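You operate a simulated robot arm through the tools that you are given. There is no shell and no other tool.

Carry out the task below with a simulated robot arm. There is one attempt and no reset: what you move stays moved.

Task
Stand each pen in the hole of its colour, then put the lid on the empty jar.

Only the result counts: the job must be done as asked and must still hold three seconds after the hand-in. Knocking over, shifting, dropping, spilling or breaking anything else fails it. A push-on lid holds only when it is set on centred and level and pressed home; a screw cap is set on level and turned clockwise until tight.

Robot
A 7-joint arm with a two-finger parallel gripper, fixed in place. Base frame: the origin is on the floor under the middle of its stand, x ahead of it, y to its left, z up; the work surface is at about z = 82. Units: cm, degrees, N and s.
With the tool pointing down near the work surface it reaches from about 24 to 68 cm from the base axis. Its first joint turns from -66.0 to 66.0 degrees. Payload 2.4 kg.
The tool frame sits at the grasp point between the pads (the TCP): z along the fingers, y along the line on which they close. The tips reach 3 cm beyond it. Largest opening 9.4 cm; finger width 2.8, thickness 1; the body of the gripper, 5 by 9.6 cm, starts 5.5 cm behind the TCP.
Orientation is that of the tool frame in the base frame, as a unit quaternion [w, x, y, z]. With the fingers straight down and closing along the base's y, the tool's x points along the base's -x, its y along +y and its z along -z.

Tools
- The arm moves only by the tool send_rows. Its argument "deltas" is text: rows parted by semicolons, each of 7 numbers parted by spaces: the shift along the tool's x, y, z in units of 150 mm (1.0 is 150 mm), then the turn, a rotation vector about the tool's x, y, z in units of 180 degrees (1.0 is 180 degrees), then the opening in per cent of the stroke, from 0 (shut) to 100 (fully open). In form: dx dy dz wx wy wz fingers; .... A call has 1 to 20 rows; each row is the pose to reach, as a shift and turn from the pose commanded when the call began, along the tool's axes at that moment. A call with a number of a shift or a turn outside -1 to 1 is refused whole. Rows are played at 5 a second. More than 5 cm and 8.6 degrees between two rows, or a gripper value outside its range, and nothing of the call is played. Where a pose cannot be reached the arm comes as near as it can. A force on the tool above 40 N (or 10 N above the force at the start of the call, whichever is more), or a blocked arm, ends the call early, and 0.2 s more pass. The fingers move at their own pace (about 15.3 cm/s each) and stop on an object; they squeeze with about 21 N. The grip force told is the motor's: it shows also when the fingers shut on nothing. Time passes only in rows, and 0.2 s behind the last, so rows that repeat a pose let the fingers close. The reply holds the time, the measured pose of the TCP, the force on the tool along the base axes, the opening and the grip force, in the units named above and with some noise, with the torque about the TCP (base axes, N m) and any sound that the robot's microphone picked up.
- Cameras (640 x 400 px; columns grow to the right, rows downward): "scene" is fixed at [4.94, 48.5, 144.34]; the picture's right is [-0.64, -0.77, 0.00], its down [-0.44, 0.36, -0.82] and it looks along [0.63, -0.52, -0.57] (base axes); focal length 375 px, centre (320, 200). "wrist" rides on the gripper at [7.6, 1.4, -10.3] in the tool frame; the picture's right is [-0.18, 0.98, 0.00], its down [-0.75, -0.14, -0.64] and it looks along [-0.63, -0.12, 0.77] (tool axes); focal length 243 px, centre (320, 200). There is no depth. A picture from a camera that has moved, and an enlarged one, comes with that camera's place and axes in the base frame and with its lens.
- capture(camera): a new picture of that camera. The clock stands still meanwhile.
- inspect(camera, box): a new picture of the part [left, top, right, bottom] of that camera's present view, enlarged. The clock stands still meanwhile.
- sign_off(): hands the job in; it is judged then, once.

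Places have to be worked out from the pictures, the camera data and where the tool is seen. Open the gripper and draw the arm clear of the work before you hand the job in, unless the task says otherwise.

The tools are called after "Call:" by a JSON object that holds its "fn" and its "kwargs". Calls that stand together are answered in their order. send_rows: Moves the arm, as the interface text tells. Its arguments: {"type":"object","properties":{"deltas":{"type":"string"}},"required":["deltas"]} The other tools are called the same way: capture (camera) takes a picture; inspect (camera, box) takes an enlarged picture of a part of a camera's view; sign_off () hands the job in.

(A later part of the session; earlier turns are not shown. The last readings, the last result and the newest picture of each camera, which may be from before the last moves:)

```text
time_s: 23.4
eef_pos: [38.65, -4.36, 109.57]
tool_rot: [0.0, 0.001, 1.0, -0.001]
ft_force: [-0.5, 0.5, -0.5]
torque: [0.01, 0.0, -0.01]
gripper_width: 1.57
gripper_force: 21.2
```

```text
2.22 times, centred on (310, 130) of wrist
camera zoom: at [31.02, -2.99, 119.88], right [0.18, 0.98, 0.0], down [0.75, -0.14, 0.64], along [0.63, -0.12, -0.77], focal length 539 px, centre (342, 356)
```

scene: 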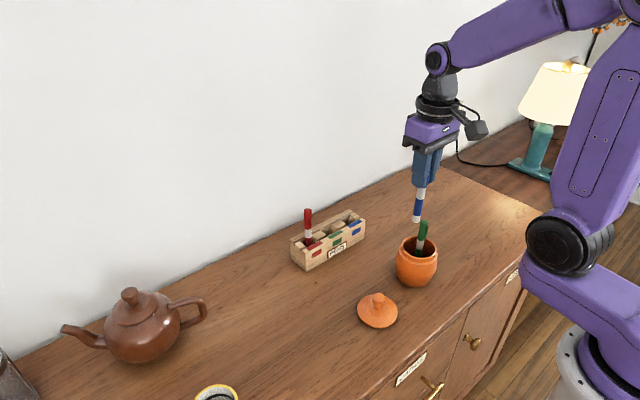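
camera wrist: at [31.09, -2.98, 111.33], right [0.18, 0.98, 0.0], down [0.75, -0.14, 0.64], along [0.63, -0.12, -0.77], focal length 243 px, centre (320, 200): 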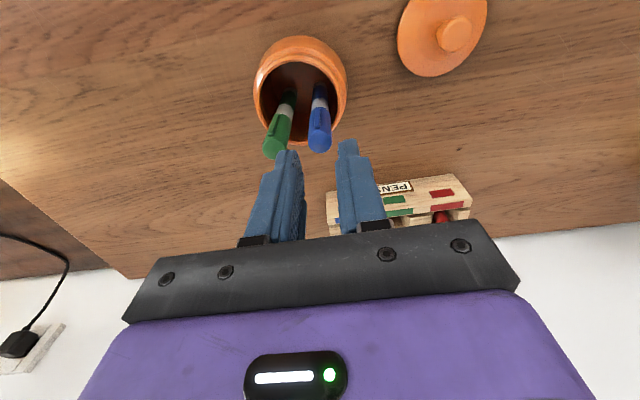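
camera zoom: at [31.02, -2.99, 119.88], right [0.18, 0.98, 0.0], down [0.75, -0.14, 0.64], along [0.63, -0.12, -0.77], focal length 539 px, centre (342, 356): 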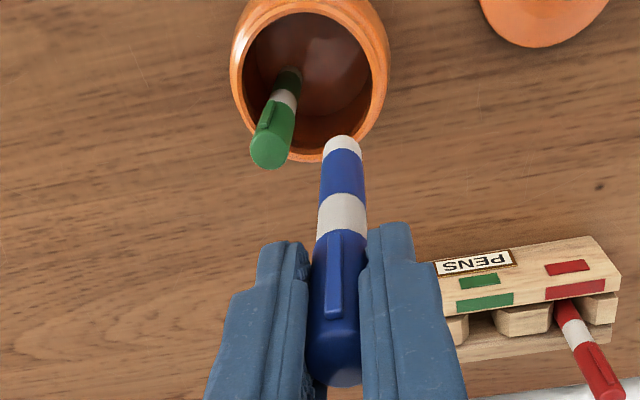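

Blue is out and hangs vertically. I carry it toward the blue hole at about (56.87, −3.33).

Call:
{"fn": "send_rows", "kwargs": {"deltas": "-0.15 0.01 0 0 0 0 5; -0.35 0.02 0 0 0 0 5; -0.6 0.045 0 0 0 0 5; -0.85 0.072 0 0 0 0 5; -0.85 0.072 0 0 0 0 5"}}

Call:
{"fn": "send_rows", "kwargs": {"deltas": "-0.18 0 0 0 0 0 5; -0.362 0 0 0 0 0 5; -0.362 0 0.2 0 0 0 5; -0.362 0 0.4 0 0 0 5; -0.362 0 0.5 0 0 0 5; -0.362 0 0.5 0 0 0 5"}}

Call:
{"fn": "inspect", "kwargs": {"camera": "wrist", "box": [250, 60, 390, 200]}}

Call:
{"fn": "inspect", "kwargs": {"camera": "scene", "box": [290, 180, 380, 280]}}

```text
time_s: 24.6
eef_pos: [51.35, -3.29, 109.61]
tool_rot: [0.0, 0.001, 1.0, 0.0]
ft_force: [0.4, 0.7, -1.1]
torque: [-0.01, -0.02, -0.02]
gripper_width: 1.58
gripper_force: 21.5
```

```text
time_s: 26.0
eef_pos: [56.81, -3.27, 101.97]
tool_rot: [-0.001, 0.0, 1.0, 0.001]
ft_force: [-0.5, -0.9, -0.6]
torque: [0.01, 0.01, 0.0]
gripper_width: 1.59
gripper_force: 21.3
```

```text
2.86 times, centred on (320, 130) of wrist
camera zoom: at [49.22, -1.92, 112.31], right [0.18, 0.98, 0.0], down [0.75, -0.14, 0.64], along [0.63, -0.12, -0.77], focal length 693 px, centre (320, 400)
```

zoom: 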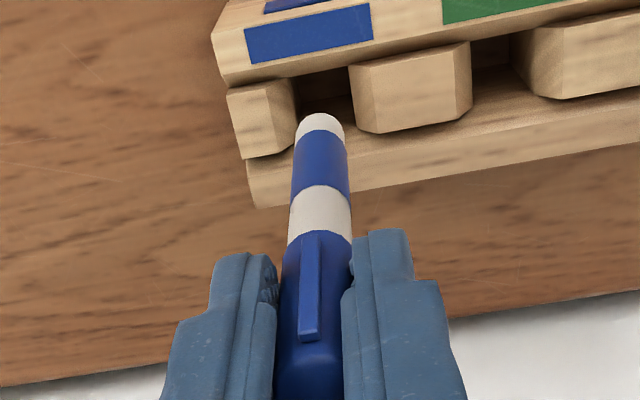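

```text
4.00 times, centred on (335, 230) of scene
camera zoom: at [4.94, 48.5, 144.34], right [-0.64, -0.77, 0.0], down [-0.44, 0.36, -0.82], along [0.63, -0.52, -0.57], focal length 1500 px, centre (260, 80)
```

zoom: 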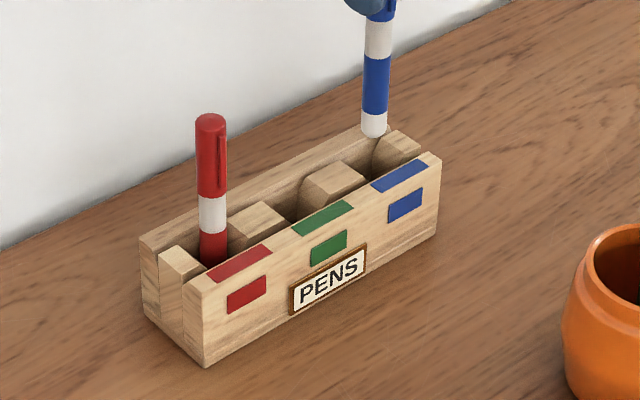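

Blue is lined up with its hole, whose centre I measure at y≈−3.38. I lower it to just above the floor height found with red.

Call:
{"fn": "send_rows", "kwargs": {"deltas": "0 -0.003 0.08 0 0 0 5; 0 -0.003 0.16 0 0 0 5; 0 -0.003 0.24 0 0 0 5; 0 -0.003 0.32 0 0 0 5; 0 -0.003 0.38 0 0 0 5; 0 -0.003 0.406 0 0 0 5; 0 -0.003 0.406 0 0 0 5"}}

Call:
{"fn": "inspect", "kwargs": {"camera": "wrist", "box": [250, 60, 390, 200]}}

Call:
{"fn": "inspect", "kwargs": {"camera": "scene", "box": [290, 180, 380, 280]}}

```text
time_s: 27.6
eef_pos: [56.81, -3.39, 95.9]
tool_rot: [0.0, 0.0, 1.0, -0.001]
ft_force: [-0.5, 0.5, 0.1]
torque: [-0.02, -0.03, 0.0]
gripper_width: 1.6
gripper_force: 20.7
```

```text
2.86 times, centred on (320, 130) of wrist
camera zoom: at [49.22, -1.96, 106.2], right [0.18, 0.98, 0.0], down [0.75, -0.14, 0.64], along [0.63, -0.12, -0.77], focal length 693 px, centre (320, 400)
```

zoom: 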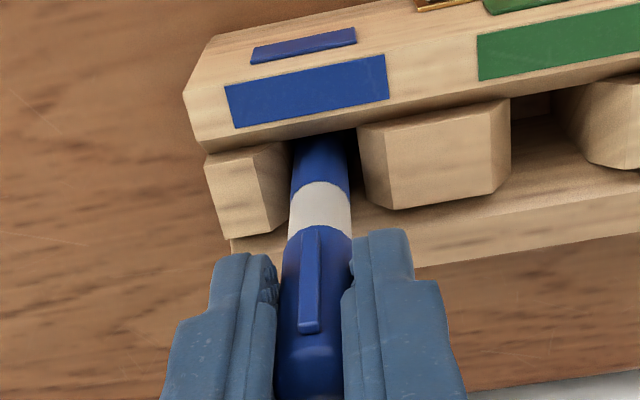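

```text
4.00 times, centred on (335, 230) of scene
camera zoom: at [4.94, 48.5, 144.34], right [-0.64, -0.77, 0.0], down [-0.44, 0.36, -0.82], along [0.63, -0.52, -0.57], focal length 1500 px, centre (260, 80)
```

zoom: 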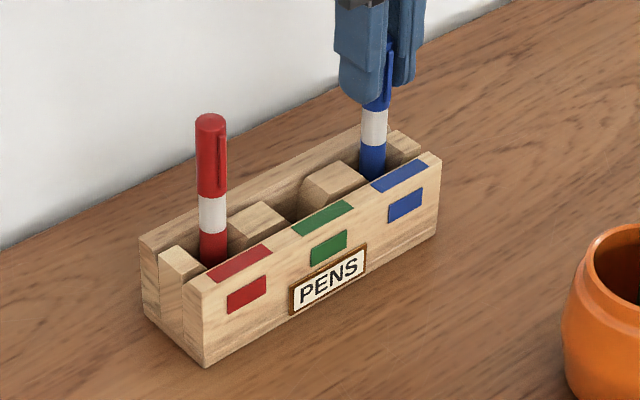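

There is no contact yet, so the pen hangs freely inside the hole. I lower about 1 mm at a time until the floor is felt.

Call:
{"fn": "send_rows", "kwargs": {"deltas": "0 0 0.004 0 0 0 5; 0 0 0.007 0 0 0 5; 0 0 0.007 0 0 0 5"}}

```text
time_s: 28.4
eef_pos: [56.84, -3.35, 95.77]
tool_rot: [0.0, 0.001, 1.0, 0.0]
ft_force: [0.0, 0.7, 0.0]
torque: [-0.02, 0.0, 0.01]
gripper_width: 1.56
gripper_force: 20.6
```

Call:
{"fn": "send_rows", "kwargs": {"deltas": "0 0 0.005 0 0 0 5; 0 0 0.01 0 0 0 5; 0 0 0.01 0 0 0 5"}}

```text
time_s: 29.2
eef_pos: [56.88, -3.23, 95.77]
tool_rot: [0.001, -0.001, 1.0, 0.0]
ft_force: [0.3, 0.8, 7.7]
torque: [0.29, -0.04, 0.04]
gripper_width: 1.62
gripper_force: 20.9
```

Fz of 7.7 N shows blue is on the floor. I ease off half a millimetre and release.

Call:
{"fn": "send_rows", "kwargs": {"deltas": "0 0 -0.004 0 0 0 5; 0 0 -0.004 0 0 0 5; 0 0 -0.004 0 0 0 20; 0 0 -0.004 0 0 0 28; 0 0 -0.004 0 0 0 36; 0 0 -0.004 0 0 0 36"}}

Call:
{"fn": "inspect", "kwargs": {"camera": "wrist", "box": [250, 60, 390, 200]}}

Call:
{"fn": "inspect", "kwargs": {"camera": "scene", "box": [290, 180, 380, 280]}}

```text
time_s: 30.6
eef_pos: [56.87, -3.45, 95.74]
tool_rot: [0.0, 0.0, 1.0, 0.0]
ft_force: [-0.8, -0.4, -0.3]
torque: [0.02, 0.0, 0.01]
gripper_width: 3.36
gripper_force: 0.1
```

```text
2.86 times, centred on (320, 130) of wrist
camera zoom: at [49.22, -1.95, 106.03], right [0.18, 0.98, 0.0], down [0.75, -0.14, 0.64], along [0.63, -0.12, -0.77], focal length 693 px, centre (320, 400)
```

zoom: 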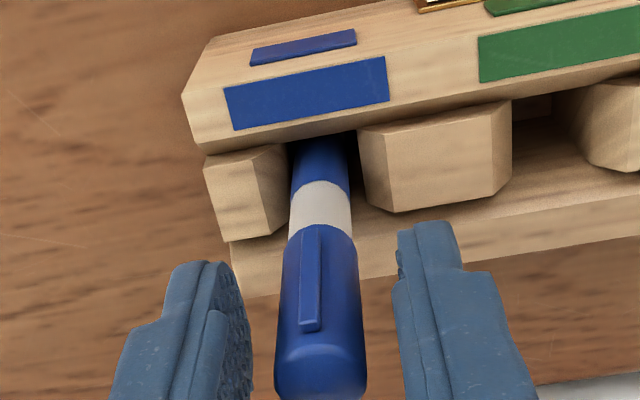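

```text
4.00 times, centred on (335, 230) of scene
camera zoom: at [4.94, 48.5, 144.34], right [-0.64, -0.77, 0.0], down [-0.44, 0.36, -0.82], along [0.63, -0.52, -0.57], focal length 1500 px, centre (260, 80)
```

zoom: 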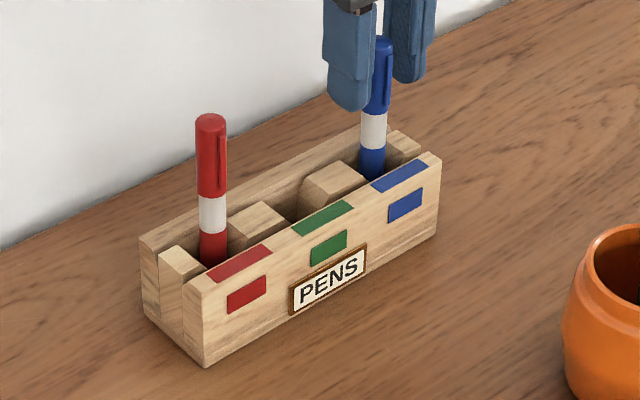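

Blue stands in its hole. I raise the hand and go back for green.

Call:
{"fn": "send_rows", "kwargs": {"deltas": "0 0 -0.1 0 0 0 36; 0 0 -0.25 0 0 0 36; 0 0 -0.45 0 0 0 36; 0 0 -0.667 0 0 0 36; 0.25 -0.06 -0.667 0 0 0 36; 0.5 -0.12 -0.667 0 0 0 36; 0.75 -0.18 -0.667 0 0 0 40; 0.95 -0.22 -0.667 0 0 0 40; 0.95 -0.22 -0.667 0 0 0 40"}}

Call:
{"fn": "send_rows", "kwargs": {"deltas": "0.13 -0.033 0 0 0 0 40; 0.271 -0.065 0 0 0 0 40; 0.271 -0.065 0.16 0 0 0 40; 0.271 -0.065 0.31 0 0 0 40; 0.271 -0.065 0.31 0 0 0 40"}}

Call:
{"fn": "inspect", "kwargs": {"camera": "wrist", "box": [250, 60, 390, 200]}}

Call:
{"fn": "inspect", "kwargs": {"camera": "scene", "box": [385, 190, 455, 290]}}

```text
time_s: 32.6
eef_pos: [42.62, -6.6, 105.67]
tool_rot: [0.0, 0.001, 1.0, 0.0]
ft_force: [0.4, 0.0, 0.6]
torque: [-0.01, 0.03, 0.02]
gripper_width: 3.76
gripper_force: 0.1
```

```text
time_s: 33.8
eef_pos: [38.51, -7.71, 101.14]
tool_rot: [0.0, 0.0, 1.0, 0.0]
ft_force: [0.1, 0.7, 0.3]
torque: [0.01, -0.02, 0.0]
gripper_width: 3.77
gripper_force: 0.2
```

```text
2.86 times, centred on (320, 130) of wrist
camera zoom: at [30.93, -6.24, 111.4], right [0.18, 0.98, 0.0], down [0.75, -0.14, 0.64], along [0.63, -0.12, -0.77], focal length 693 px, centre (320, 400)
```

zoom: 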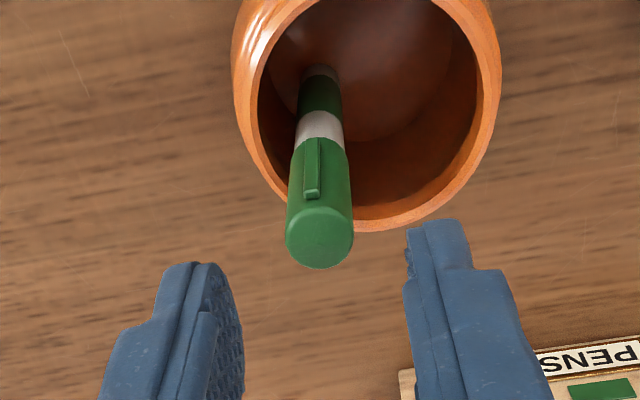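

```text
4.00 times, centred on (420, 240) of scene
camera zoom: at [4.94, 48.5, 144.34], right [-0.64, -0.77, 0.0], down [-0.44, 0.36, -0.82], along [0.63, -0.52, -0.57], focal length 1500 px, centre (-80, 40)
```

zoom: 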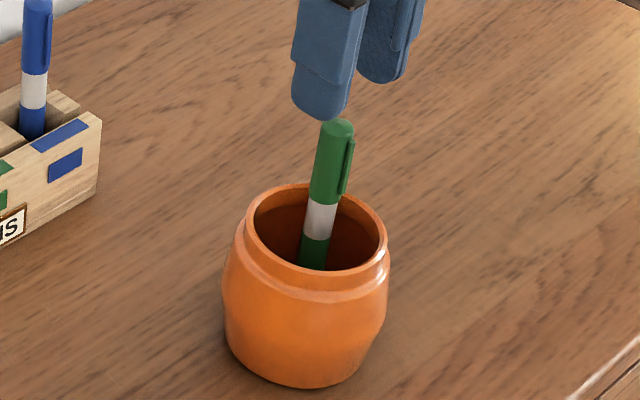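

Green stands alone at about (38.62, −7.72). I descend to the same grip height and close.

Call:
{"fn": "send_rows", "kwargs": {"deltas": "-0.004 -0.004 0.1 0 0 0 40; -0.004 -0.004 0.2 0 0 0 40; -0.004 -0.004 0.3 0 0 0 40; -0.004 -0.004 0.39 0 0 0 40; -0.004 -0.004 0.438 0 0 0 40; -0.004 -0.004 0.438 0 0 0 40; -0.004 -0.004 0.438 0 0 0 20; -0.004 -0.004 0.438 0 0 0 8; -0.004 -0.004 0.438 0 0 0 5; -0.004 -0.004 0.438 0 0 0 5"}}

Call:
{"fn": "inspect", "kwargs": {"camera": "wrist", "box": [250, 60, 390, 200]}}

Call:
{"fn": "inspect", "kwargs": {"camera": "scene", "box": [385, 190, 455, 290]}}

```text
time_s: 36.0
eef_pos: [38.62, -7.71, 94.46]
tool_rot: [0.0, 0.0, 1.0, 0.001]
ft_force: [1.3, -1.5, 0.0]
torque: [-0.07, 0.0, -0.01]
gripper_width: 1.62
gripper_force: 20.9
```

```text
2.86 times, centred on (320, 130) of wrist
camera zoom: at [31.0, -6.31, 104.8], right [0.18, 0.98, 0.0], down [0.75, -0.14, 0.64], along [0.63, -0.12, -0.77], focal length 693 px, centre (320, 400)
```

zoom: 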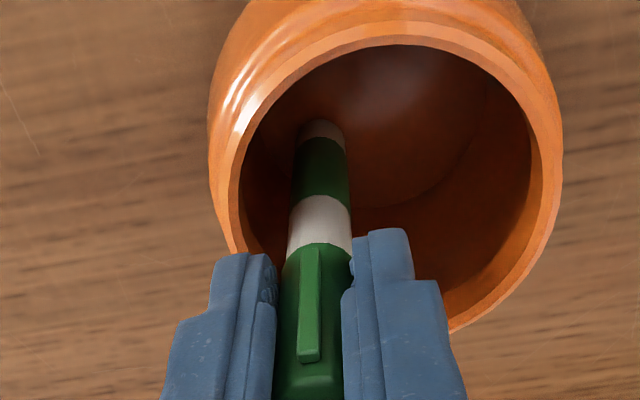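

```text
4.00 times, centred on (420, 240) of scene
camera zoom: at [4.94, 48.5, 144.34], right [-0.64, -0.77, 0.0], down [-0.44, 0.36, -0.82], along [0.63, -0.52, -0.57], focal length 1500 px, centre (-80, 40)
```

zoom: 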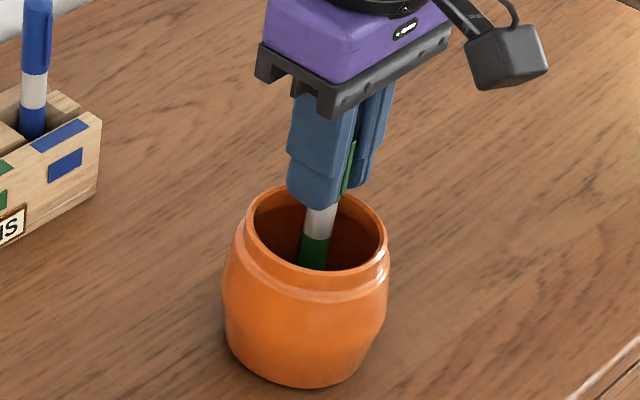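

Green is gripped at 1.62 cm wide. I lift it out and carry it toward its hole at about (56.87, 2.85).

Call:
{"fn": "send_rows", "kwargs": {"deltas": "0 0 -0.1 0 0 0 5; 0 0 -0.22 0 0 0 5; 0 0 -0.36 0 0 0 5; 0 0 -0.5 0 0 0 5; 0 0 -0.65 0 0 0 5; 0 0 -0.82 0 0 0 5; 0 0 -1.0 0 0 0 5; 0 0 -1.0 0 0 0 5; -0.15 0.09 -1.0 0 0 0 5; -0.35 0.2 -1.0 0 0 0 5; -0.55 0.32 -1.0 0 0 0 5; -0.75 0.44 -1.0 0 0 0 5; -0.9 0.53 -1.0 0 0 0 5; -0.9 0.53 -1.0 0 0 0 5"}}

Call:
{"fn": "send_rows", "kwargs": {"deltas": "-0.16 0.09 0 0 0 0 5; -0.317 0.174 0 0 0 0 5; -0.317 0.174 0 0 0 0 5; -0.317 0.174 0.2 0 0 0 5; -0.317 0.174 0.4 0 0 0 5; -0.317 0.174 0.5 0 0 0 5; -0.317 0.174 0.5 0 0 0 5"}}

Call:
{"fn": "inspect", "kwargs": {"camera": "wrist", "box": [250, 60, 390, 200]}}

Call:
{"fn": "inspect", "kwargs": {"camera": "scene", "box": [290, 180, 380, 280]}}

```text
time_s: 39.0
eef_pos: [52.18, 0.24, 109.73]
tool_rot: [0.0, 0.0, 1.0, -0.001]
ft_force: [0.0, -1.0, -0.2]
torque: [0.0, 0.01, 0.01]
gripper_width: 1.61
gripper_force: 21.1
```

```text
time_s: 40.6
eef_pos: [56.8, 2.89, 101.99]
tool_rot: [0.0, 0.0, 1.0, 0.0]
ft_force: [0.2, -0.5, -0.6]
torque: [-0.02, 0.01, -0.03]
gripper_width: 1.6
gripper_force: 21.4
```

```text
2.86 times, centred on (320, 130) of wrist
camera zoom: at [49.19, 4.3, 112.3], right [0.18, 0.98, 0.0], down [0.75, -0.14, 0.64], along [0.63, -0.12, -0.77], focal length 693 px, centre (320, 400)
```

zoom: 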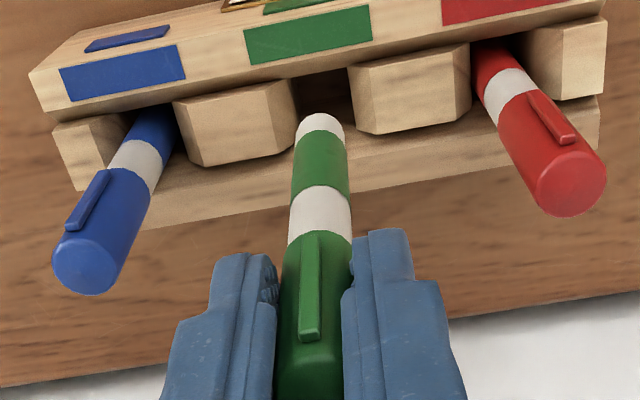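

```text
4.00 times, centred on (335, 230) of scene
camera zoom: at [4.94, 48.5, 144.34], right [-0.64, -0.77, 0.0], down [-0.44, 0.36, -0.82], along [0.63, -0.52, -0.57], focal length 1500 px, centre (260, 80)
```

zoom: 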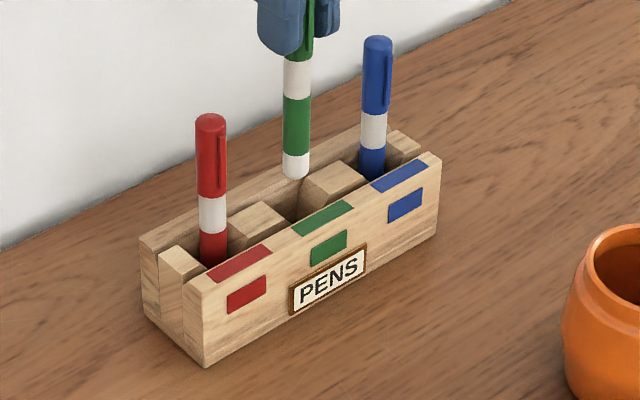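

Green is lined up with the middle hole. I lower it the same way as blue.

Call:
{"fn": "send_rows", "kwargs": {"deltas": "0 0 0.08 0 0 0 5; 0 0 0.16 0 0 0 5; 0 0 0.24 0 0 0 5; 0 0 0.32 0 0 0 5; 0 0 0.38 0 0 0 5; 0 0 0.408 0 0 0 5; 0 0 0.408 0 0 0 5"}}

Call:
{"fn": "send_rows", "kwargs": {"deltas": "0 0 0.005 0 0 0 5; 0 0 0.01 0 0 0 5; 0 0 0.01 0 0 0 5"}}

Call:
{"fn": "inspect", "kwargs": {"camera": "scene", "box": [290, 180, 380, 280]}}

```text
time_s: 42.2
eef_pos: [56.81, 2.91, 96.0]
tool_rot: [0.0, 0.0, 1.0, 0.0]
ft_force: [0.8, -0.3, 0.5]
torque: [-0.01, 0.0, 0.01]
gripper_width: 1.61
gripper_force: 20.9
```

```text
time_s: 43.0
eef_pos: [56.73, 2.96, 95.74]
tool_rot: [-0.001, 0.0, 1.0, 0.0]
ft_force: [-0.6, -0.7, 2.0]
torque: [-0.12, -0.02, 0.02]
gripper_width: 1.58
gripper_force: 21.1
```

```text
4.00 times, centred on (335, 230) of scene
camera zoom: at [4.94, 48.5, 144.34], right [-0.64, -0.77, 0.0], down [-0.44, 0.36, -0.82], along [0.63, -0.52, -0.57], focal length 1500 px, centre (260, 80)
```

zoom: 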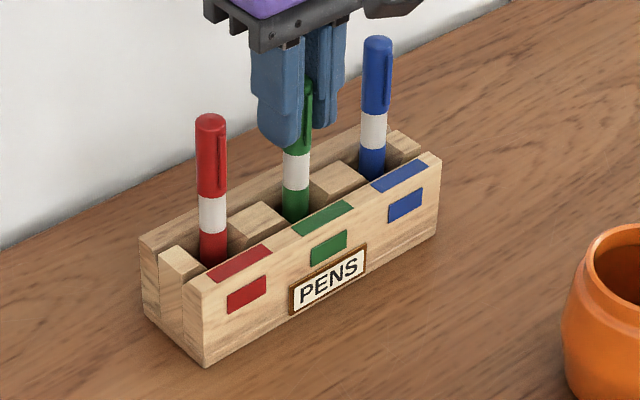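

Contact has just begun at Fz 2.0 N, so green is on the floor of its hole. I release it gently and check.

Call:
{"fn": "send_rows", "kwargs": {"deltas": "0 0 0 0 0 0 18; 0 0 0 0 0 0 26; 0 0 0 0 0 0 34; 0 0 0 0 0 0 34"}}

Call:
{"fn": "inspect", "kwargs": {"camera": "wrist", "box": [230, 60, 410, 240]}}

Call:
{"fn": "inspect", "kwargs": {"camera": "scene", "box": [290, 180, 380, 280]}}

```text
time_s: 44.0
eef_pos: [56.83, 2.93, 95.7]
tool_rot: [0.0, 0.0, 1.0, 0.0]
ft_force: [0.7, -0.2, -0.1]
torque: [-0.01, 0.01, 0.02]
gripper_width: 3.23
gripper_force: 0.0
```

```text
2.22 times, centred on (320, 150) of wrist
camera zoom: at [49.21, 4.27, 106.02], right [0.18, 0.98, 0.0], down [0.75, -0.14, 0.64], along [0.63, -0.12, -0.77], focal length 539 px, centre (320, 311)
```

zoom: 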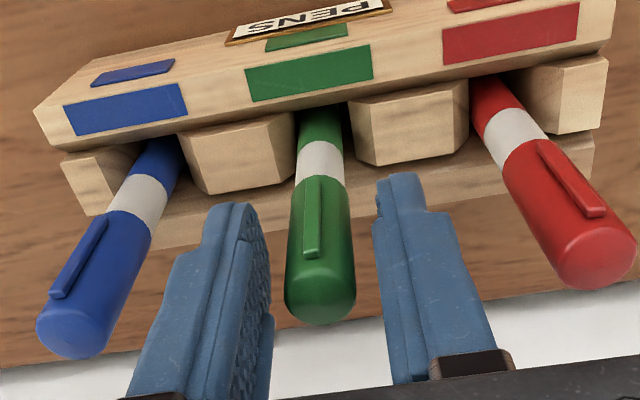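

```text
4.00 times, centred on (335, 230) of scene
camera zoom: at [4.94, 48.5, 144.34], right [-0.64, -0.77, 0.0], down [-0.44, 0.36, -0.82], along [0.63, -0.52, -0.57], focal length 1500 px, centre (260, 80)
```

zoom: 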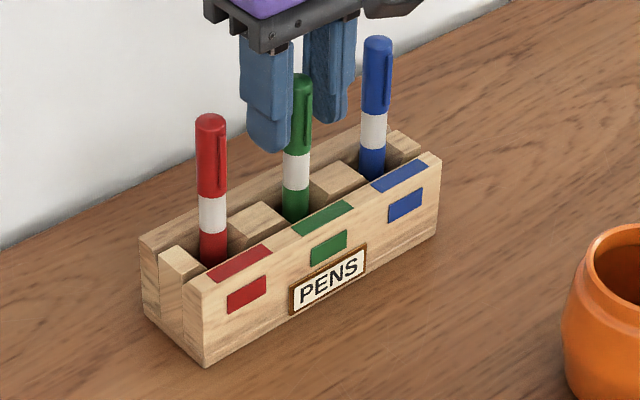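

All three pens stand in their holes. I raise straight up and then move so the wrist camera looks down on the lid.

Call:
{"fn": "send_rows", "kwargs": {"deltas": "0 0 -0.1 0 0 0 34; 0 0 -0.25 0 0 0 34; 0 0 -0.45 0 0 0 34; 0 0 -0.7 0 0 0 34; 0 0 -0.95 0 0 0 34; 0.25 0.06 -0.95 0 0 0 50; 0.5 0.12 -0.95 0 0 0 60; 0.75 0.18 -0.95 0 0 0 60; 0.95 0.25 -0.95 0 0 0 60; 0.95 0.25 -0.95 0 0 0 60"}}

Call:
{"fn": "send_rows", "kwargs": {"deltas": "0.13 0.035 0 0 0 0 60; 0.26 0.07 0 0 0 0 60; 0.26 0.07 0 0 0 0 60"}}

Call:
{"fn": "capture", "kwargs": {"camera": "wrist"}}

Call:
{"fn": "inspect", "kwargs": {"camera": "wrist", "box": [240, 10, 400, 130]}}

Call:
{"fn": "capture", "kwargs": {"camera": "scene"}}

Call:
{"fn": "inspect", "kwargs": {"camera": "scene", "box": [345, 275, 425, 335]}}

Call:
{"fn": "inspect", "kwargs": {"camera": "scene", "box": [380, 220, 460, 300]}}

```text
time_s: 46.2
eef_pos: [42.52, 6.55, 109.99]
tool_rot: [0.0, -0.001, 1.0, 0.0]
ft_force: [0.4, 0.2, 0.0]
torque: [-0.01, 0.02, -0.02]
gripper_width: 5.67
gripper_force: 0.1
```

```text
time_s: 47.0
eef_pos: [38.69, 7.64, 109.95]
tool_rot: [0.001, 0.0, 1.0, 0.0]
ft_force: [0.7, -0.3, 0.4]
torque: [-0.02, -0.02, -0.02]
gripper_width: 5.65
gripper_force: 0.0
```

```text
taken
camera wrist: at [31.08, 9.05, 120.29], right [0.18, 0.98, 0.0], down [0.75, -0.14, 0.64], along [0.63, -0.12, -0.77], focal length 243 px, centre (320, 200)
```

wrist: 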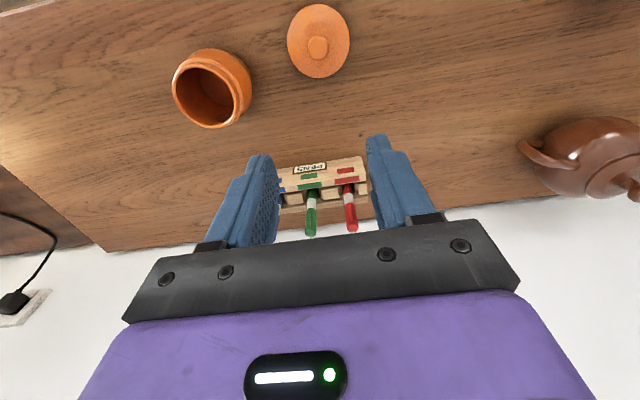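

```text
3.33 times, centred on (320, 70) of wrist
camera zoom: at [31.08, 9.05, 120.29], right [0.18, 0.98, 0.0], down [0.75, -0.14, 0.64], along [0.63, -0.12, -0.77], focal length 809 px, centre (320, 633)
```

zoom: 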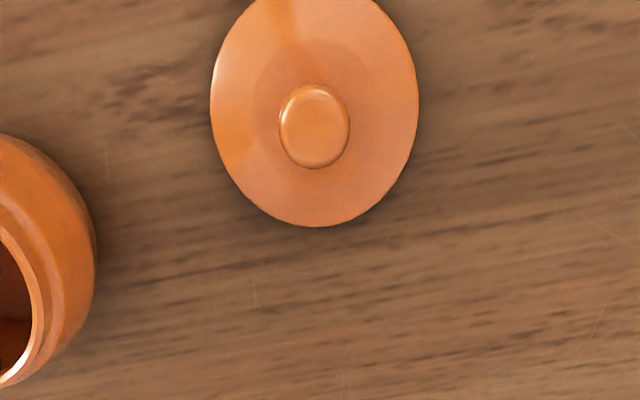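

```text
taken
```

scene: 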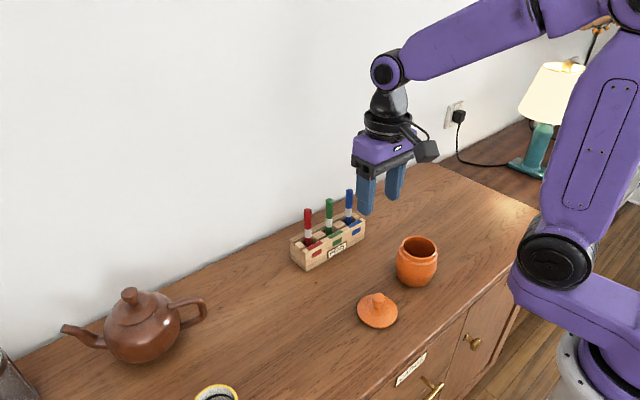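

```text
6.67 times, centred on (385, 305) of scene
camera zoom: at [4.94, 48.5, 144.34], right [-0.64, -0.77, 0.0], down [-0.44, 0.36, -0.82], along [0.63, -0.52, -0.57], focal length 2500 px, centre (-113, -500)
```

zoom: 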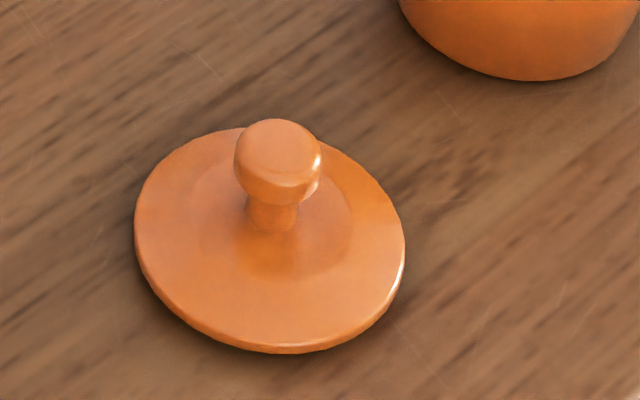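

```text
5.00 times, centred on (420, 260) of scene
camera zoom: at [4.94, 48.5, 144.34], right [-0.64, -0.77, 0.0], down [-0.44, 0.36, -0.82], along [0.63, -0.52, -0.57], focal length 1875 px, centre (-180, -100)
```

zoom: 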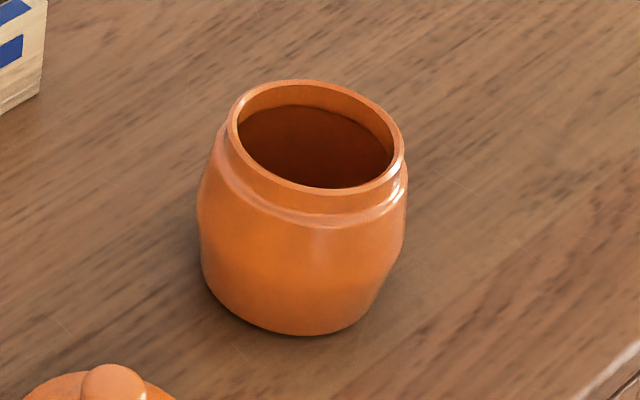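

The jar is empty. The lid (radius about 4.1, knob head about 2.6 wide) sits near (35.65, 7.9), with the knob centre around z≈85.7. I take one careful look straight down at the jar to fix its centre before picking up the lid.

Call:
{"fn": "send_rows", "kwargs": {"deltas": "-0.03 -0.24 0 0 0 0 60; -0.06 -0.48 0 0 0 0 60; -0.09 -0.72 0 0 0 0 60; -0.127 -0.95 0 0 0 0 60; -0.127 -0.95 0.15 0 0 0 60; -0.127 -0.95 0.28 0 0 0 60; -0.127 -0.95 0.28 0 0 0 60"}}

Call:
{"fn": "capture", "kwargs": {"camera": "wrist"}}

Call:
{"fn": "inspect", "kwargs": {"camera": "wrist", "box": [250, 0, 390, 120]}}

Call:
{"fn": "inspect", "kwargs": {"camera": "scene", "box": [390, 230, 446, 290]}}

```text
time_s: 48.6
eef_pos: [40.57, -6.55, 105.75]
tool_rot: [0.0, 0.0, 1.0, -0.001]
ft_force: [0.1, -0.3, 0.3]
torque: [0.03, 0.01, 0.0]
gripper_width: 5.63
gripper_force: 0.1
```

```text
taken
camera wrist: at [32.99, -5.18, 116.02], right [0.18, 0.98, 0.0], down [0.75, -0.14, 0.64], along [0.63, -0.12, -0.77], focal length 243 px, centre (320, 200)
```

wrist: 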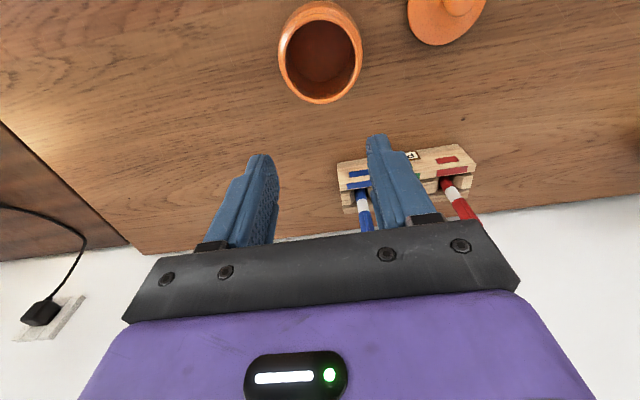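

```text
3.33 times, centred on (320, 60) of wrist
camera zoom: at [32.99, -5.18, 116.02], right [0.18, 0.98, 0.0], down [0.75, -0.14, 0.64], along [0.63, -0.12, -0.77], focal length 809 px, centre (320, 667)
```

zoom: 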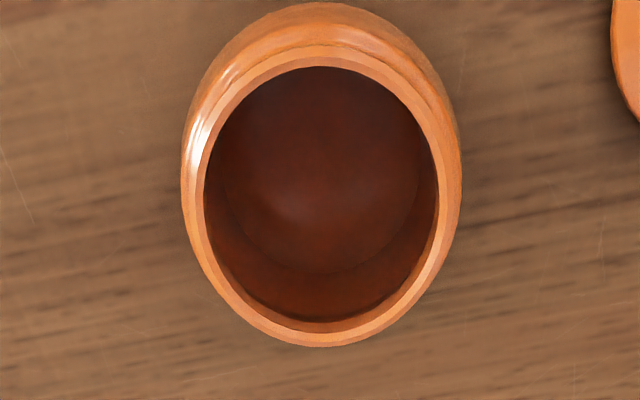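

```text
6.67 times, centred on (418, 260) of scene
camera zoom: at [4.94, 48.5, 144.34], right [-0.64, -0.77, 0.0], down [-0.44, 0.36, -0.82], along [0.63, -0.52, -0.57], focal length 2500 px, centre (-333, -200)
```

zoom: 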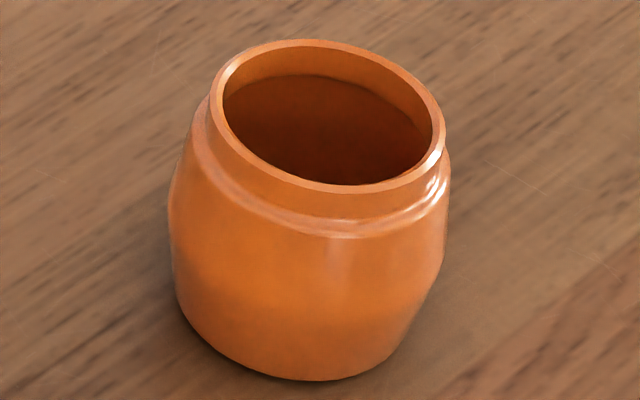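

From this view the jar's inner opening is centred at (37.77, −6.08), radius 3.27, rim z≈90. Now I take a closer look straight down on the lid.

Call:
{"fn": "send_rows", "kwargs": {"deltas": "0.03 0.24 0 0 0 0 60; 0.06 0.48 0 0 0 0 60; 0.1 0.72 0 0 0 0 60; 0.135 0.92 0 0 0 0 60; 0.135 0.92 0.2 0 0 0 60; 0.135 0.92 0.38 0 0 0 60; 0.135 0.92 0.38 0 0 0 60"}}

Call:
{"fn": "capture", "kwargs": {"camera": "wrist"}}

Call:
{"fn": "inspect", "kwargs": {"camera": "wrist", "box": [250, 10, 390, 130]}}

Call:
{"fn": "inspect", "kwargs": {"camera": "scene", "box": [350, 282, 406, 332]}}

```text
time_s: 50.2
eef_pos: [38.58, 7.19, 100.11]
tool_rot: [0.0, 0.0, 1.0, 0.0]
ft_force: [-0.8, -0.5, 0.0]
torque: [0.02, -0.01, -0.01]
gripper_width: 5.64
gripper_force: 0.1
```

```text
taken
camera wrist: at [30.91, 8.66, 110.34], right [0.18, 0.98, 0.0], down [0.75, -0.14, 0.64], along [0.63, -0.12, -0.77], focal length 243 px, centre (320, 200)
```

wrist: 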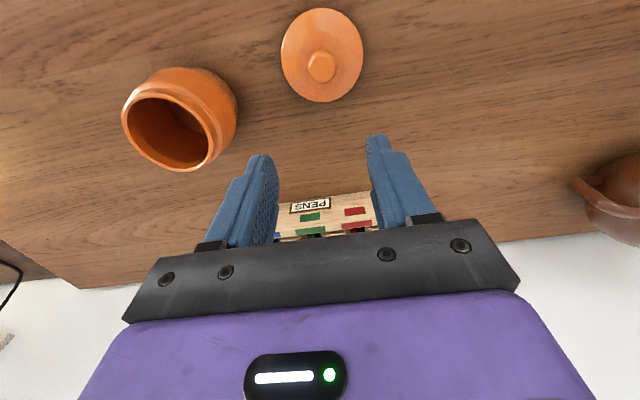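

```text
3.33 times, centred on (320, 70) of wrist
camera zoom: at [30.91, 8.66, 110.34], right [0.18, 0.98, 0.0], down [0.75, -0.14, 0.64], along [0.63, -0.12, -0.77], focal length 809 px, centre (320, 633)
```

zoom: 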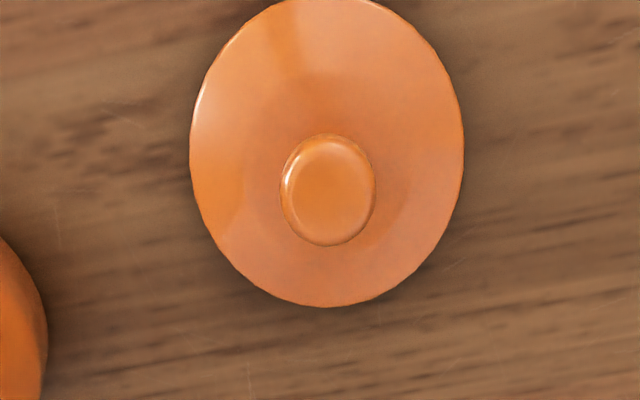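

```text
8.00 times, centred on (378, 307) of scene
camera zoom: at [4.94, 48.5, 144.34], right [-0.64, -0.77, 0.0], down [-0.44, 0.36, -0.82], along [0.63, -0.52, -0.57], focal length 3000 px, centre (-144, -656)
```

zoom: 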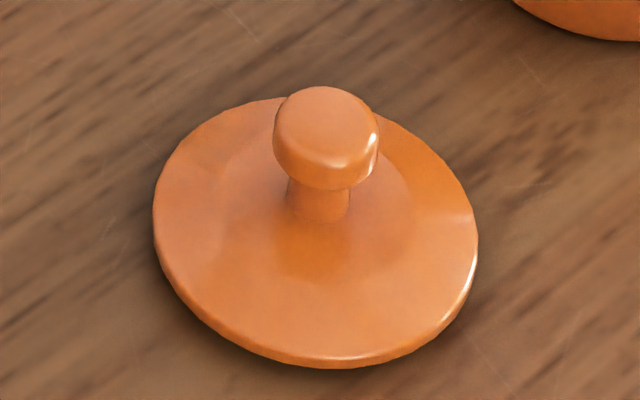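

Lid and knob are both centred at (35.82, 7.87), with the knob head spanning z≈84.9–86.3. I move above the knob, lower partway with open fingers, and check.

Call:
{"fn": "send_rows", "kwargs": {"deltas": "0.09 0.02 0 0 0 0 55; 0.185 0.045 0 0 0 0 55; 0.185 0.045 0.2 0 0 0 50; 0.185 0.045 0.4 0 0 0 50; 0.185 0.045 0.57 0 0 0 50; 0.185 0.045 0.7 0 0 0 50; 0.185 0.045 0.7 0 0 0 50"}}

Call:
{"fn": "capture", "kwargs": {"camera": "wrist"}}

Call:
{"fn": "inspect", "kwargs": {"camera": "wrist", "box": [260, 110, 380, 210]}}

Call:
{"fn": "inspect", "kwargs": {"camera": "scene", "box": [335, 260, 425, 335]}}

```text
time_s: 51.8
eef_pos: [35.71, 7.83, 89.53]
tool_rot: [0.0, 0.0, 1.0, 0.0]
ft_force: [-0.1, -0.3, -0.5]
torque: [0.0, 0.03, -0.02]
gripper_width: 4.7
gripper_force: 0.0
```

```text
taken
camera wrist: at [28.14, 9.22, 99.86], right [0.18, 0.98, 0.0], down [0.75, -0.14, 0.64], along [0.63, -0.12, -0.77], focal length 243 px, centre (320, 200)
```

wrist: 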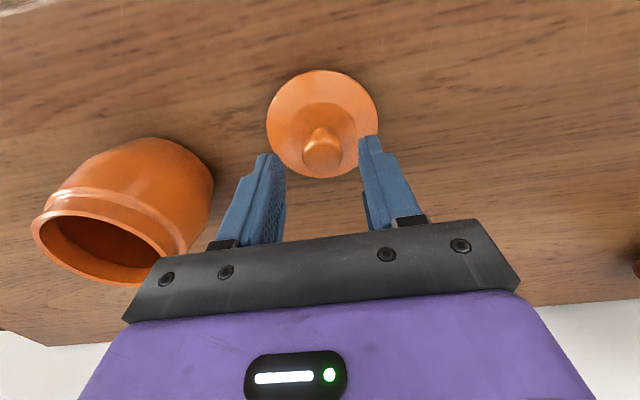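

```text
4.00 times, centred on (320, 160) of wrist
camera zoom: at [28.14, 9.22, 99.86], right [0.18, 0.98, 0.0], down [0.75, -0.14, 0.64], along [0.63, -0.12, -0.77], focal length 970 px, centre (320, 360)
```

zoom: 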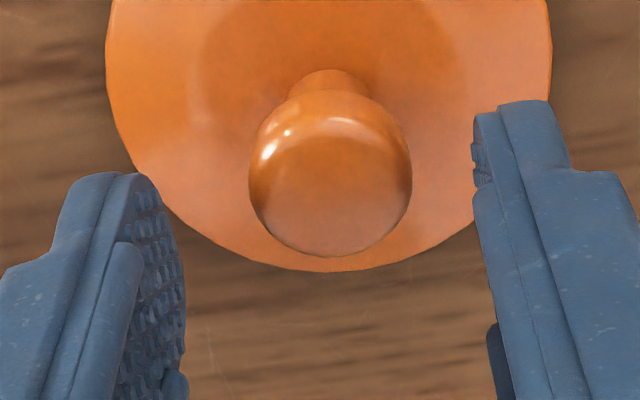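

```text
5.33 times, centred on (380, 298) of scene
camera zoom: at [4.94, 48.5, 144.34], right [-0.64, -0.77, 0.0], down [-0.44, 0.36, -0.82], along [0.63, -0.52, -0.57], focal length 2000 px, centre (0, -320)
```

zoom: 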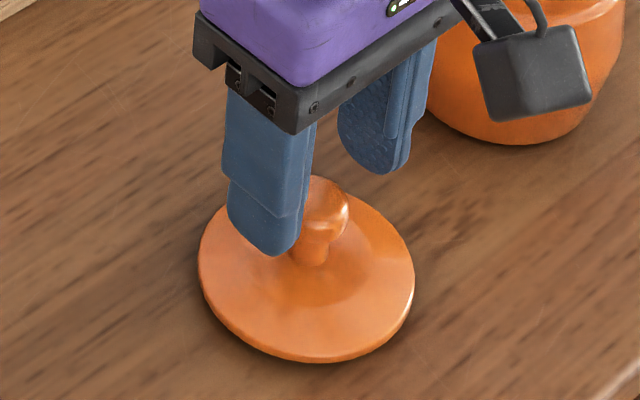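

The knob is centred between the fingers. I lower 2.5 cm so the pads span the knob head with the tips just above the lid's dome, then check the clearance.

Call:
{"fn": "send_rows", "kwargs": {"deltas": "-0.004 0.001 0.05 0 0 0 50; -0.004 0.001 0.1 0 0 0 50; -0.004 0.001 0.14 0 0 0 50; -0.004 0.001 0.165 0 0 0 50; -0.004 0.001 0.165 0 0 0 50"}}

Call:
{"fn": "inspect", "kwargs": {"camera": "wrist", "box": [240, 90, 400, 210]}}

Call:
{"fn": "inspect", "kwargs": {"camera": "scene", "box": [335, 260, 425, 335]}}

```text
time_s: 53.0
eef_pos: [35.86, 7.86, 87.08]
tool_rot: [0.0, 0.0, 1.0, 0.0]
ft_force: [-0.1, 0.1, 0.1]
torque: [0.01, -0.02, -0.02]
gripper_width: 4.71
gripper_force: 0.1
```

```text
3.33 times, centred on (320, 150) of wrist
camera zoom: at [28.25, 9.3, 97.38], right [0.18, 0.98, 0.0], down [0.75, -0.14, 0.64], along [0.63, -0.12, -0.77], focal length 809 px, centre (320, 367)
```

zoom: 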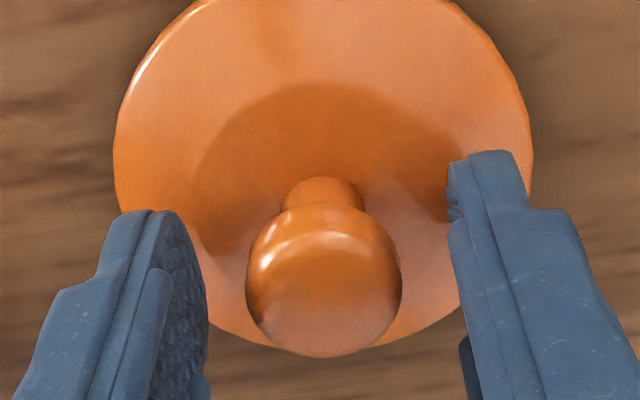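

```text
5.33 times, centred on (380, 298) of scene
camera zoom: at [4.94, 48.5, 144.34], right [-0.64, -0.77, 0.0], down [-0.44, 0.36, -0.82], along [0.63, -0.52, -0.57], focal length 2000 px, centre (0, -320)
```

zoom: 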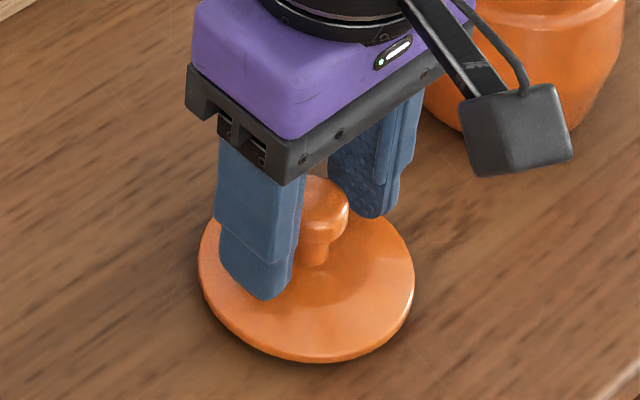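

The knob sits centred between the fingers and there is no contact on the dome. I close on it.

Call:
{"fn": "send_rows", "kwargs": {"deltas": "0 0 0 0 0 0 38; 0 0 0 0 0 0 28; 0 0 0 0 0 0 18; 0 0 0 0 0 0 12; 0 0 0 0 0 0 12"}}

Call:
{"fn": "inspect", "kwargs": {"camera": "wrist", "box": [240, 90, 400, 210]}}

Call:
{"fn": "inspect", "kwargs": {"camera": "scene", "box": [335, 260, 425, 335]}}

```text
time_s: 54.2
eef_pos: [35.84, 7.94, 87.05]
tool_rot: [0.0, 0.0, 1.0, 0.0]
ft_force: [0.5, 0.2, 0.4]
torque: [-0.01, -0.03, 0.04]
gripper_width: 2.42
gripper_force: 21.2
```

```text
3.33 times, centred on (320, 150) of wrist
camera zoom: at [28.24, 9.3, 97.39], right [0.18, 0.98, 0.0], down [0.75, -0.14, 0.64], along [0.63, -0.12, -0.77], focal length 809 px, centre (320, 367)
```

zoom: 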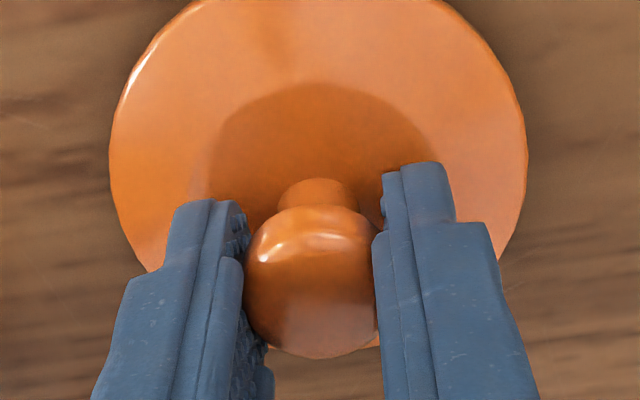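

```text
5.33 times, centred on (380, 298) of scene
camera zoom: at [4.94, 48.5, 144.34], right [-0.64, -0.77, 0.0], down [-0.44, 0.36, -0.82], along [0.63, -0.52, -0.57], focal length 2000 px, centre (0, -320)
```

zoom: 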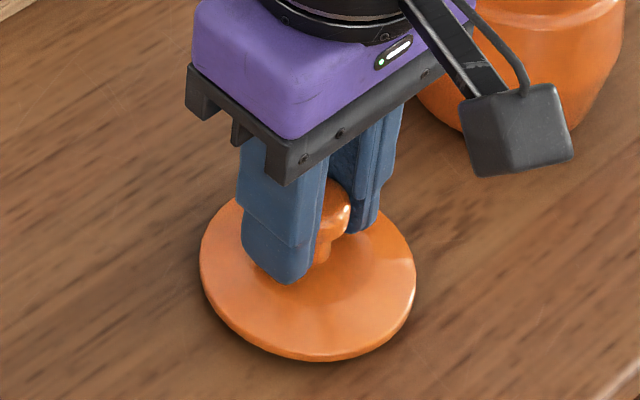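

The knob is held at 2.42 cm wide. I lift 2 cm and check that the lid hangs level.

Call:
{"fn": "send_rows", "kwargs": {"deltas": "0 0 -0.03 0 0 0 12; 0 0 -0.07 0 0 0 12; 0 0 -0.13 0 0 0 12; 0 0 -0.2 0 0 0 12; 0 0 -0.2 0 0 0 12"}}

Call:
{"fn": "inspect", "kwargs": {"camera": "wrist", "box": [240, 90, 400, 210]}}

Call:
{"fn": "inspect", "kwargs": {"camera": "scene", "box": [335, 245, 425, 335]}}

```text
time_s: 55.4
eef_pos: [35.83, 7.91, 90.12]
tool_rot: [-0.001, -0.001, 1.0, 0.0]
ft_force: [1.0, -0.7, -1.1]
torque: [0.02, 0.03, 0.01]
gripper_width: 2.41
gripper_force: 21.2
```

```text
3.33 times, centred on (320, 150) of wrist
camera zoom: at [28.25, 9.32, 100.38], right [0.18, 0.98, 0.0], down [0.75, -0.14, 0.64], along [0.63, -0.12, -0.77], focal length 809 px, centre (320, 367)
```

zoom: 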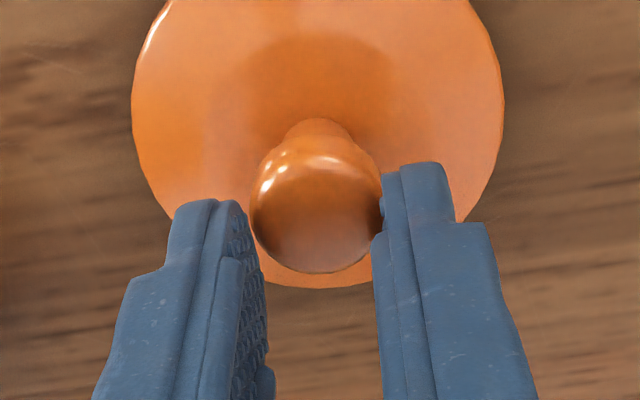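

```text
4.44 times, centred on (380, 290) of scene
camera zoom: at [4.94, 48.5, 144.34], right [-0.64, -0.77, 0.0], down [-0.44, 0.36, -0.82], along [0.63, -0.52, -0.57], focal length 1667 px, centre (53, -200)
```

zoom: 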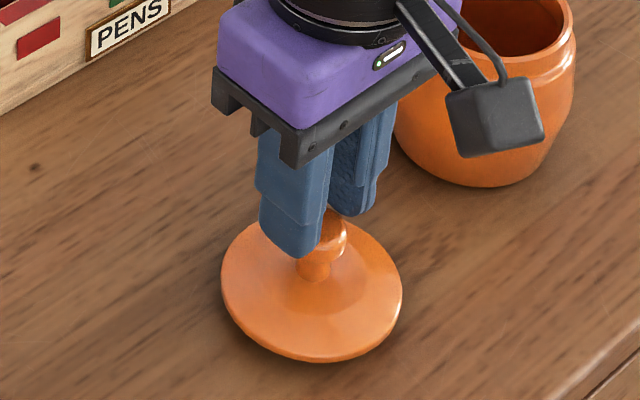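

The knob seems to have moved in relation to the fingers. I look closely to see whether the lid rose with the hand or slipped.

Call:
{"fn": "capture", "kwargs": {"camera": "wrist"}}

Call:
{"fn": "inspect", "kwargs": {"camera": "scene", "box": [350, 270, 410, 335]}}

Call:
{"fn": "capture", "kwargs": {"camera": "scene"}}

```text
taken
camera wrist: at [28.25, 9.32, 100.38], right [0.18, 0.98, 0.0], down [0.75, -0.14, 0.64], along [0.63, -0.12, -0.77], focal length 243 px, centre (320, 200)
```

wrist: 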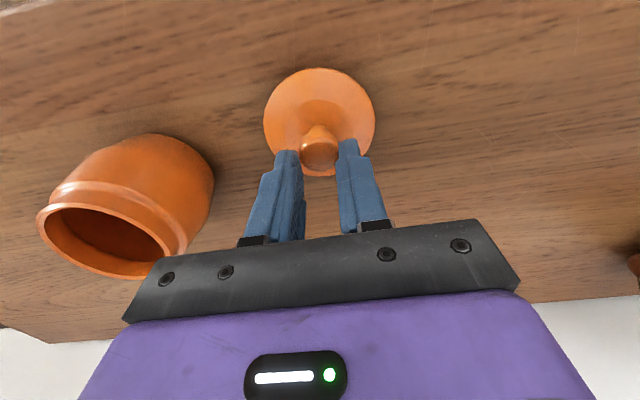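

```text
6.15 times, centred on (380, 302) of scene
camera zoom: at [4.94, 48.5, 144.34], right [-0.64, -0.77, 0.0], down [-0.44, 0.36, -0.82], along [0.63, -0.52, -0.57], focal length 2308 px, centre (-49, -431)
```

zoom: 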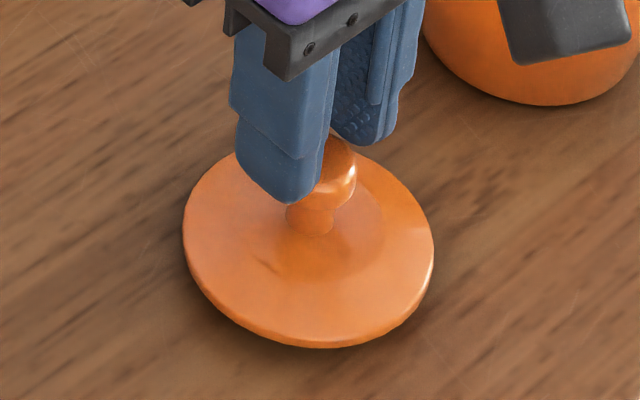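

```text
taken
```

scene: 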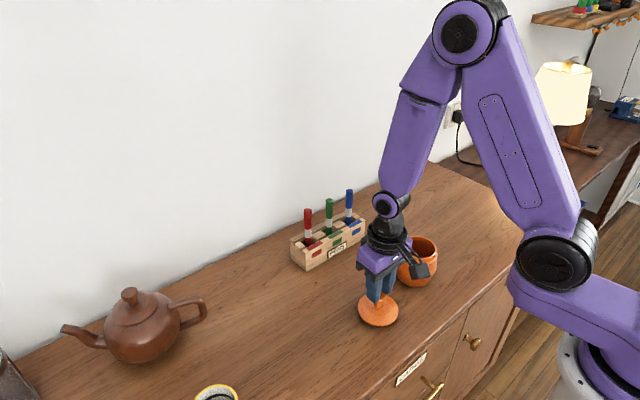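

The lid rose only about 0.4 cm and the knob slid to the fingertips. I lower back so the lid rests fully on the table, then release and look again.

Call:
{"fn": "send_rows", "kwargs": {"deltas": "0 0 0.015 0 0 0 12; 0 0 0.035 0 0 0 12; 0 0 0.035 0 0 0 12"}}

Call:
{"fn": "inspect", "kwargs": {"camera": "wrist", "box": [240, 90, 400, 210]}}

Call:
{"fn": "inspect", "kwargs": {"camera": "scene", "box": [350, 270, 410, 335]}}

```text
time_s: 56.2
eef_pos: [35.92, 7.86, 89.66]
tool_rot: [0.0, 0.0, 1.0, 0.0]
ft_force: [-3.8, -2.0, 18.3]
torque: [-0.05, 0.14, 0.04]
gripper_width: 2.4
gripper_force: 21.4
```

```text
3.33 times, centred on (320, 150) of wrist
camera zoom: at [28.23, 9.29, 99.9], right [0.18, 0.98, 0.0], down [0.75, -0.14, 0.64], along [0.63, -0.12, -0.77], focal length 809 px, centre (320, 367)
```

zoom: 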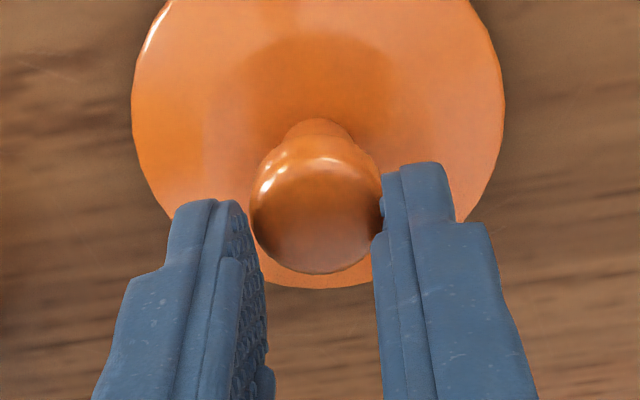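

```text
6.15 times, centred on (380, 302) of scene
camera zoom: at [4.91, 48.49, 144.35], right [-0.64, -0.77, 0.0], down [-0.44, 0.36, -0.82], along [0.63, -0.52, -0.57], focal length 2308 px, centre (-49, -431)
```

zoom: 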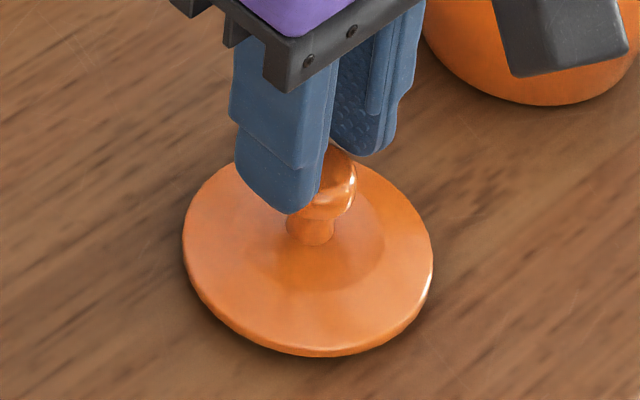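

With Fz at +18 N the lid is firmly on the table and the knob did not slip even under that load, so friction is good. I unload, open, and regrip deeper so that more of the knob head sits between the pads.

Call:
{"fn": "send_rows", "kwargs": {"deltas": "0 0 -0.006 0 0 0 12; 0 0 -0.006 0 0 0 12; 0 0 -0.006 0 0 0 30; 0 0 -0.006 0 0 0 45; 0 0 0.05 0 0 0 45; 0 0 0.11 0 0 0 45; 0 0 0.15 0 0 0 45; 0 0 0.172 0 0 0 45; 0 0 0.182 0 0 0 45; 0 0 0.182 0 0 0 45"}}

Call:
{"fn": "inspect", "kwargs": {"camera": "wrist", "box": [240, 90, 400, 210]}}

Call:
{"fn": "inspect", "kwargs": {"camera": "scene", "box": [350, 270, 410, 335]}}

```text
time_s: 58.4
eef_pos: [35.96, 7.86, 86.82]
tool_rot: [0.0, 0.0, 1.0, 0.0]
ft_force: [0.3, 0.2, 0.4]
torque: [-0.01, -0.02, 0.01]
gripper_width: 4.2
gripper_force: 0.1
```

```text
3.33 times, centred on (320, 150) of wrist
camera zoom: at [28.26, 9.3, 97.13], right [0.18, 0.98, 0.0], down [0.75, -0.14, 0.64], along [0.63, -0.12, -0.77], focal length 809 px, centre (320, 367)
```

zoom: 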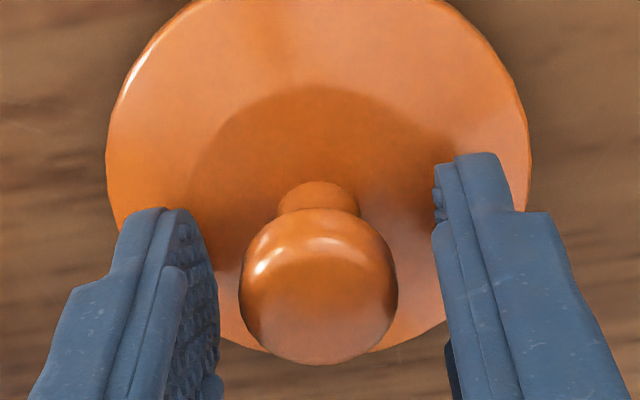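

```text
6.15 times, centred on (380, 302) of scene
camera zoom: at [4.94, 48.5, 144.34], right [-0.64, -0.77, 0.0], down [-0.44, 0.36, -0.82], along [0.63, -0.52, -0.57], focal length 2308 px, centre (-49, -431)
```

zoom: 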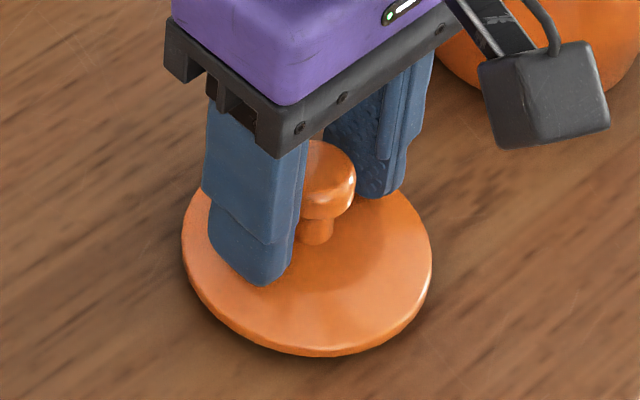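

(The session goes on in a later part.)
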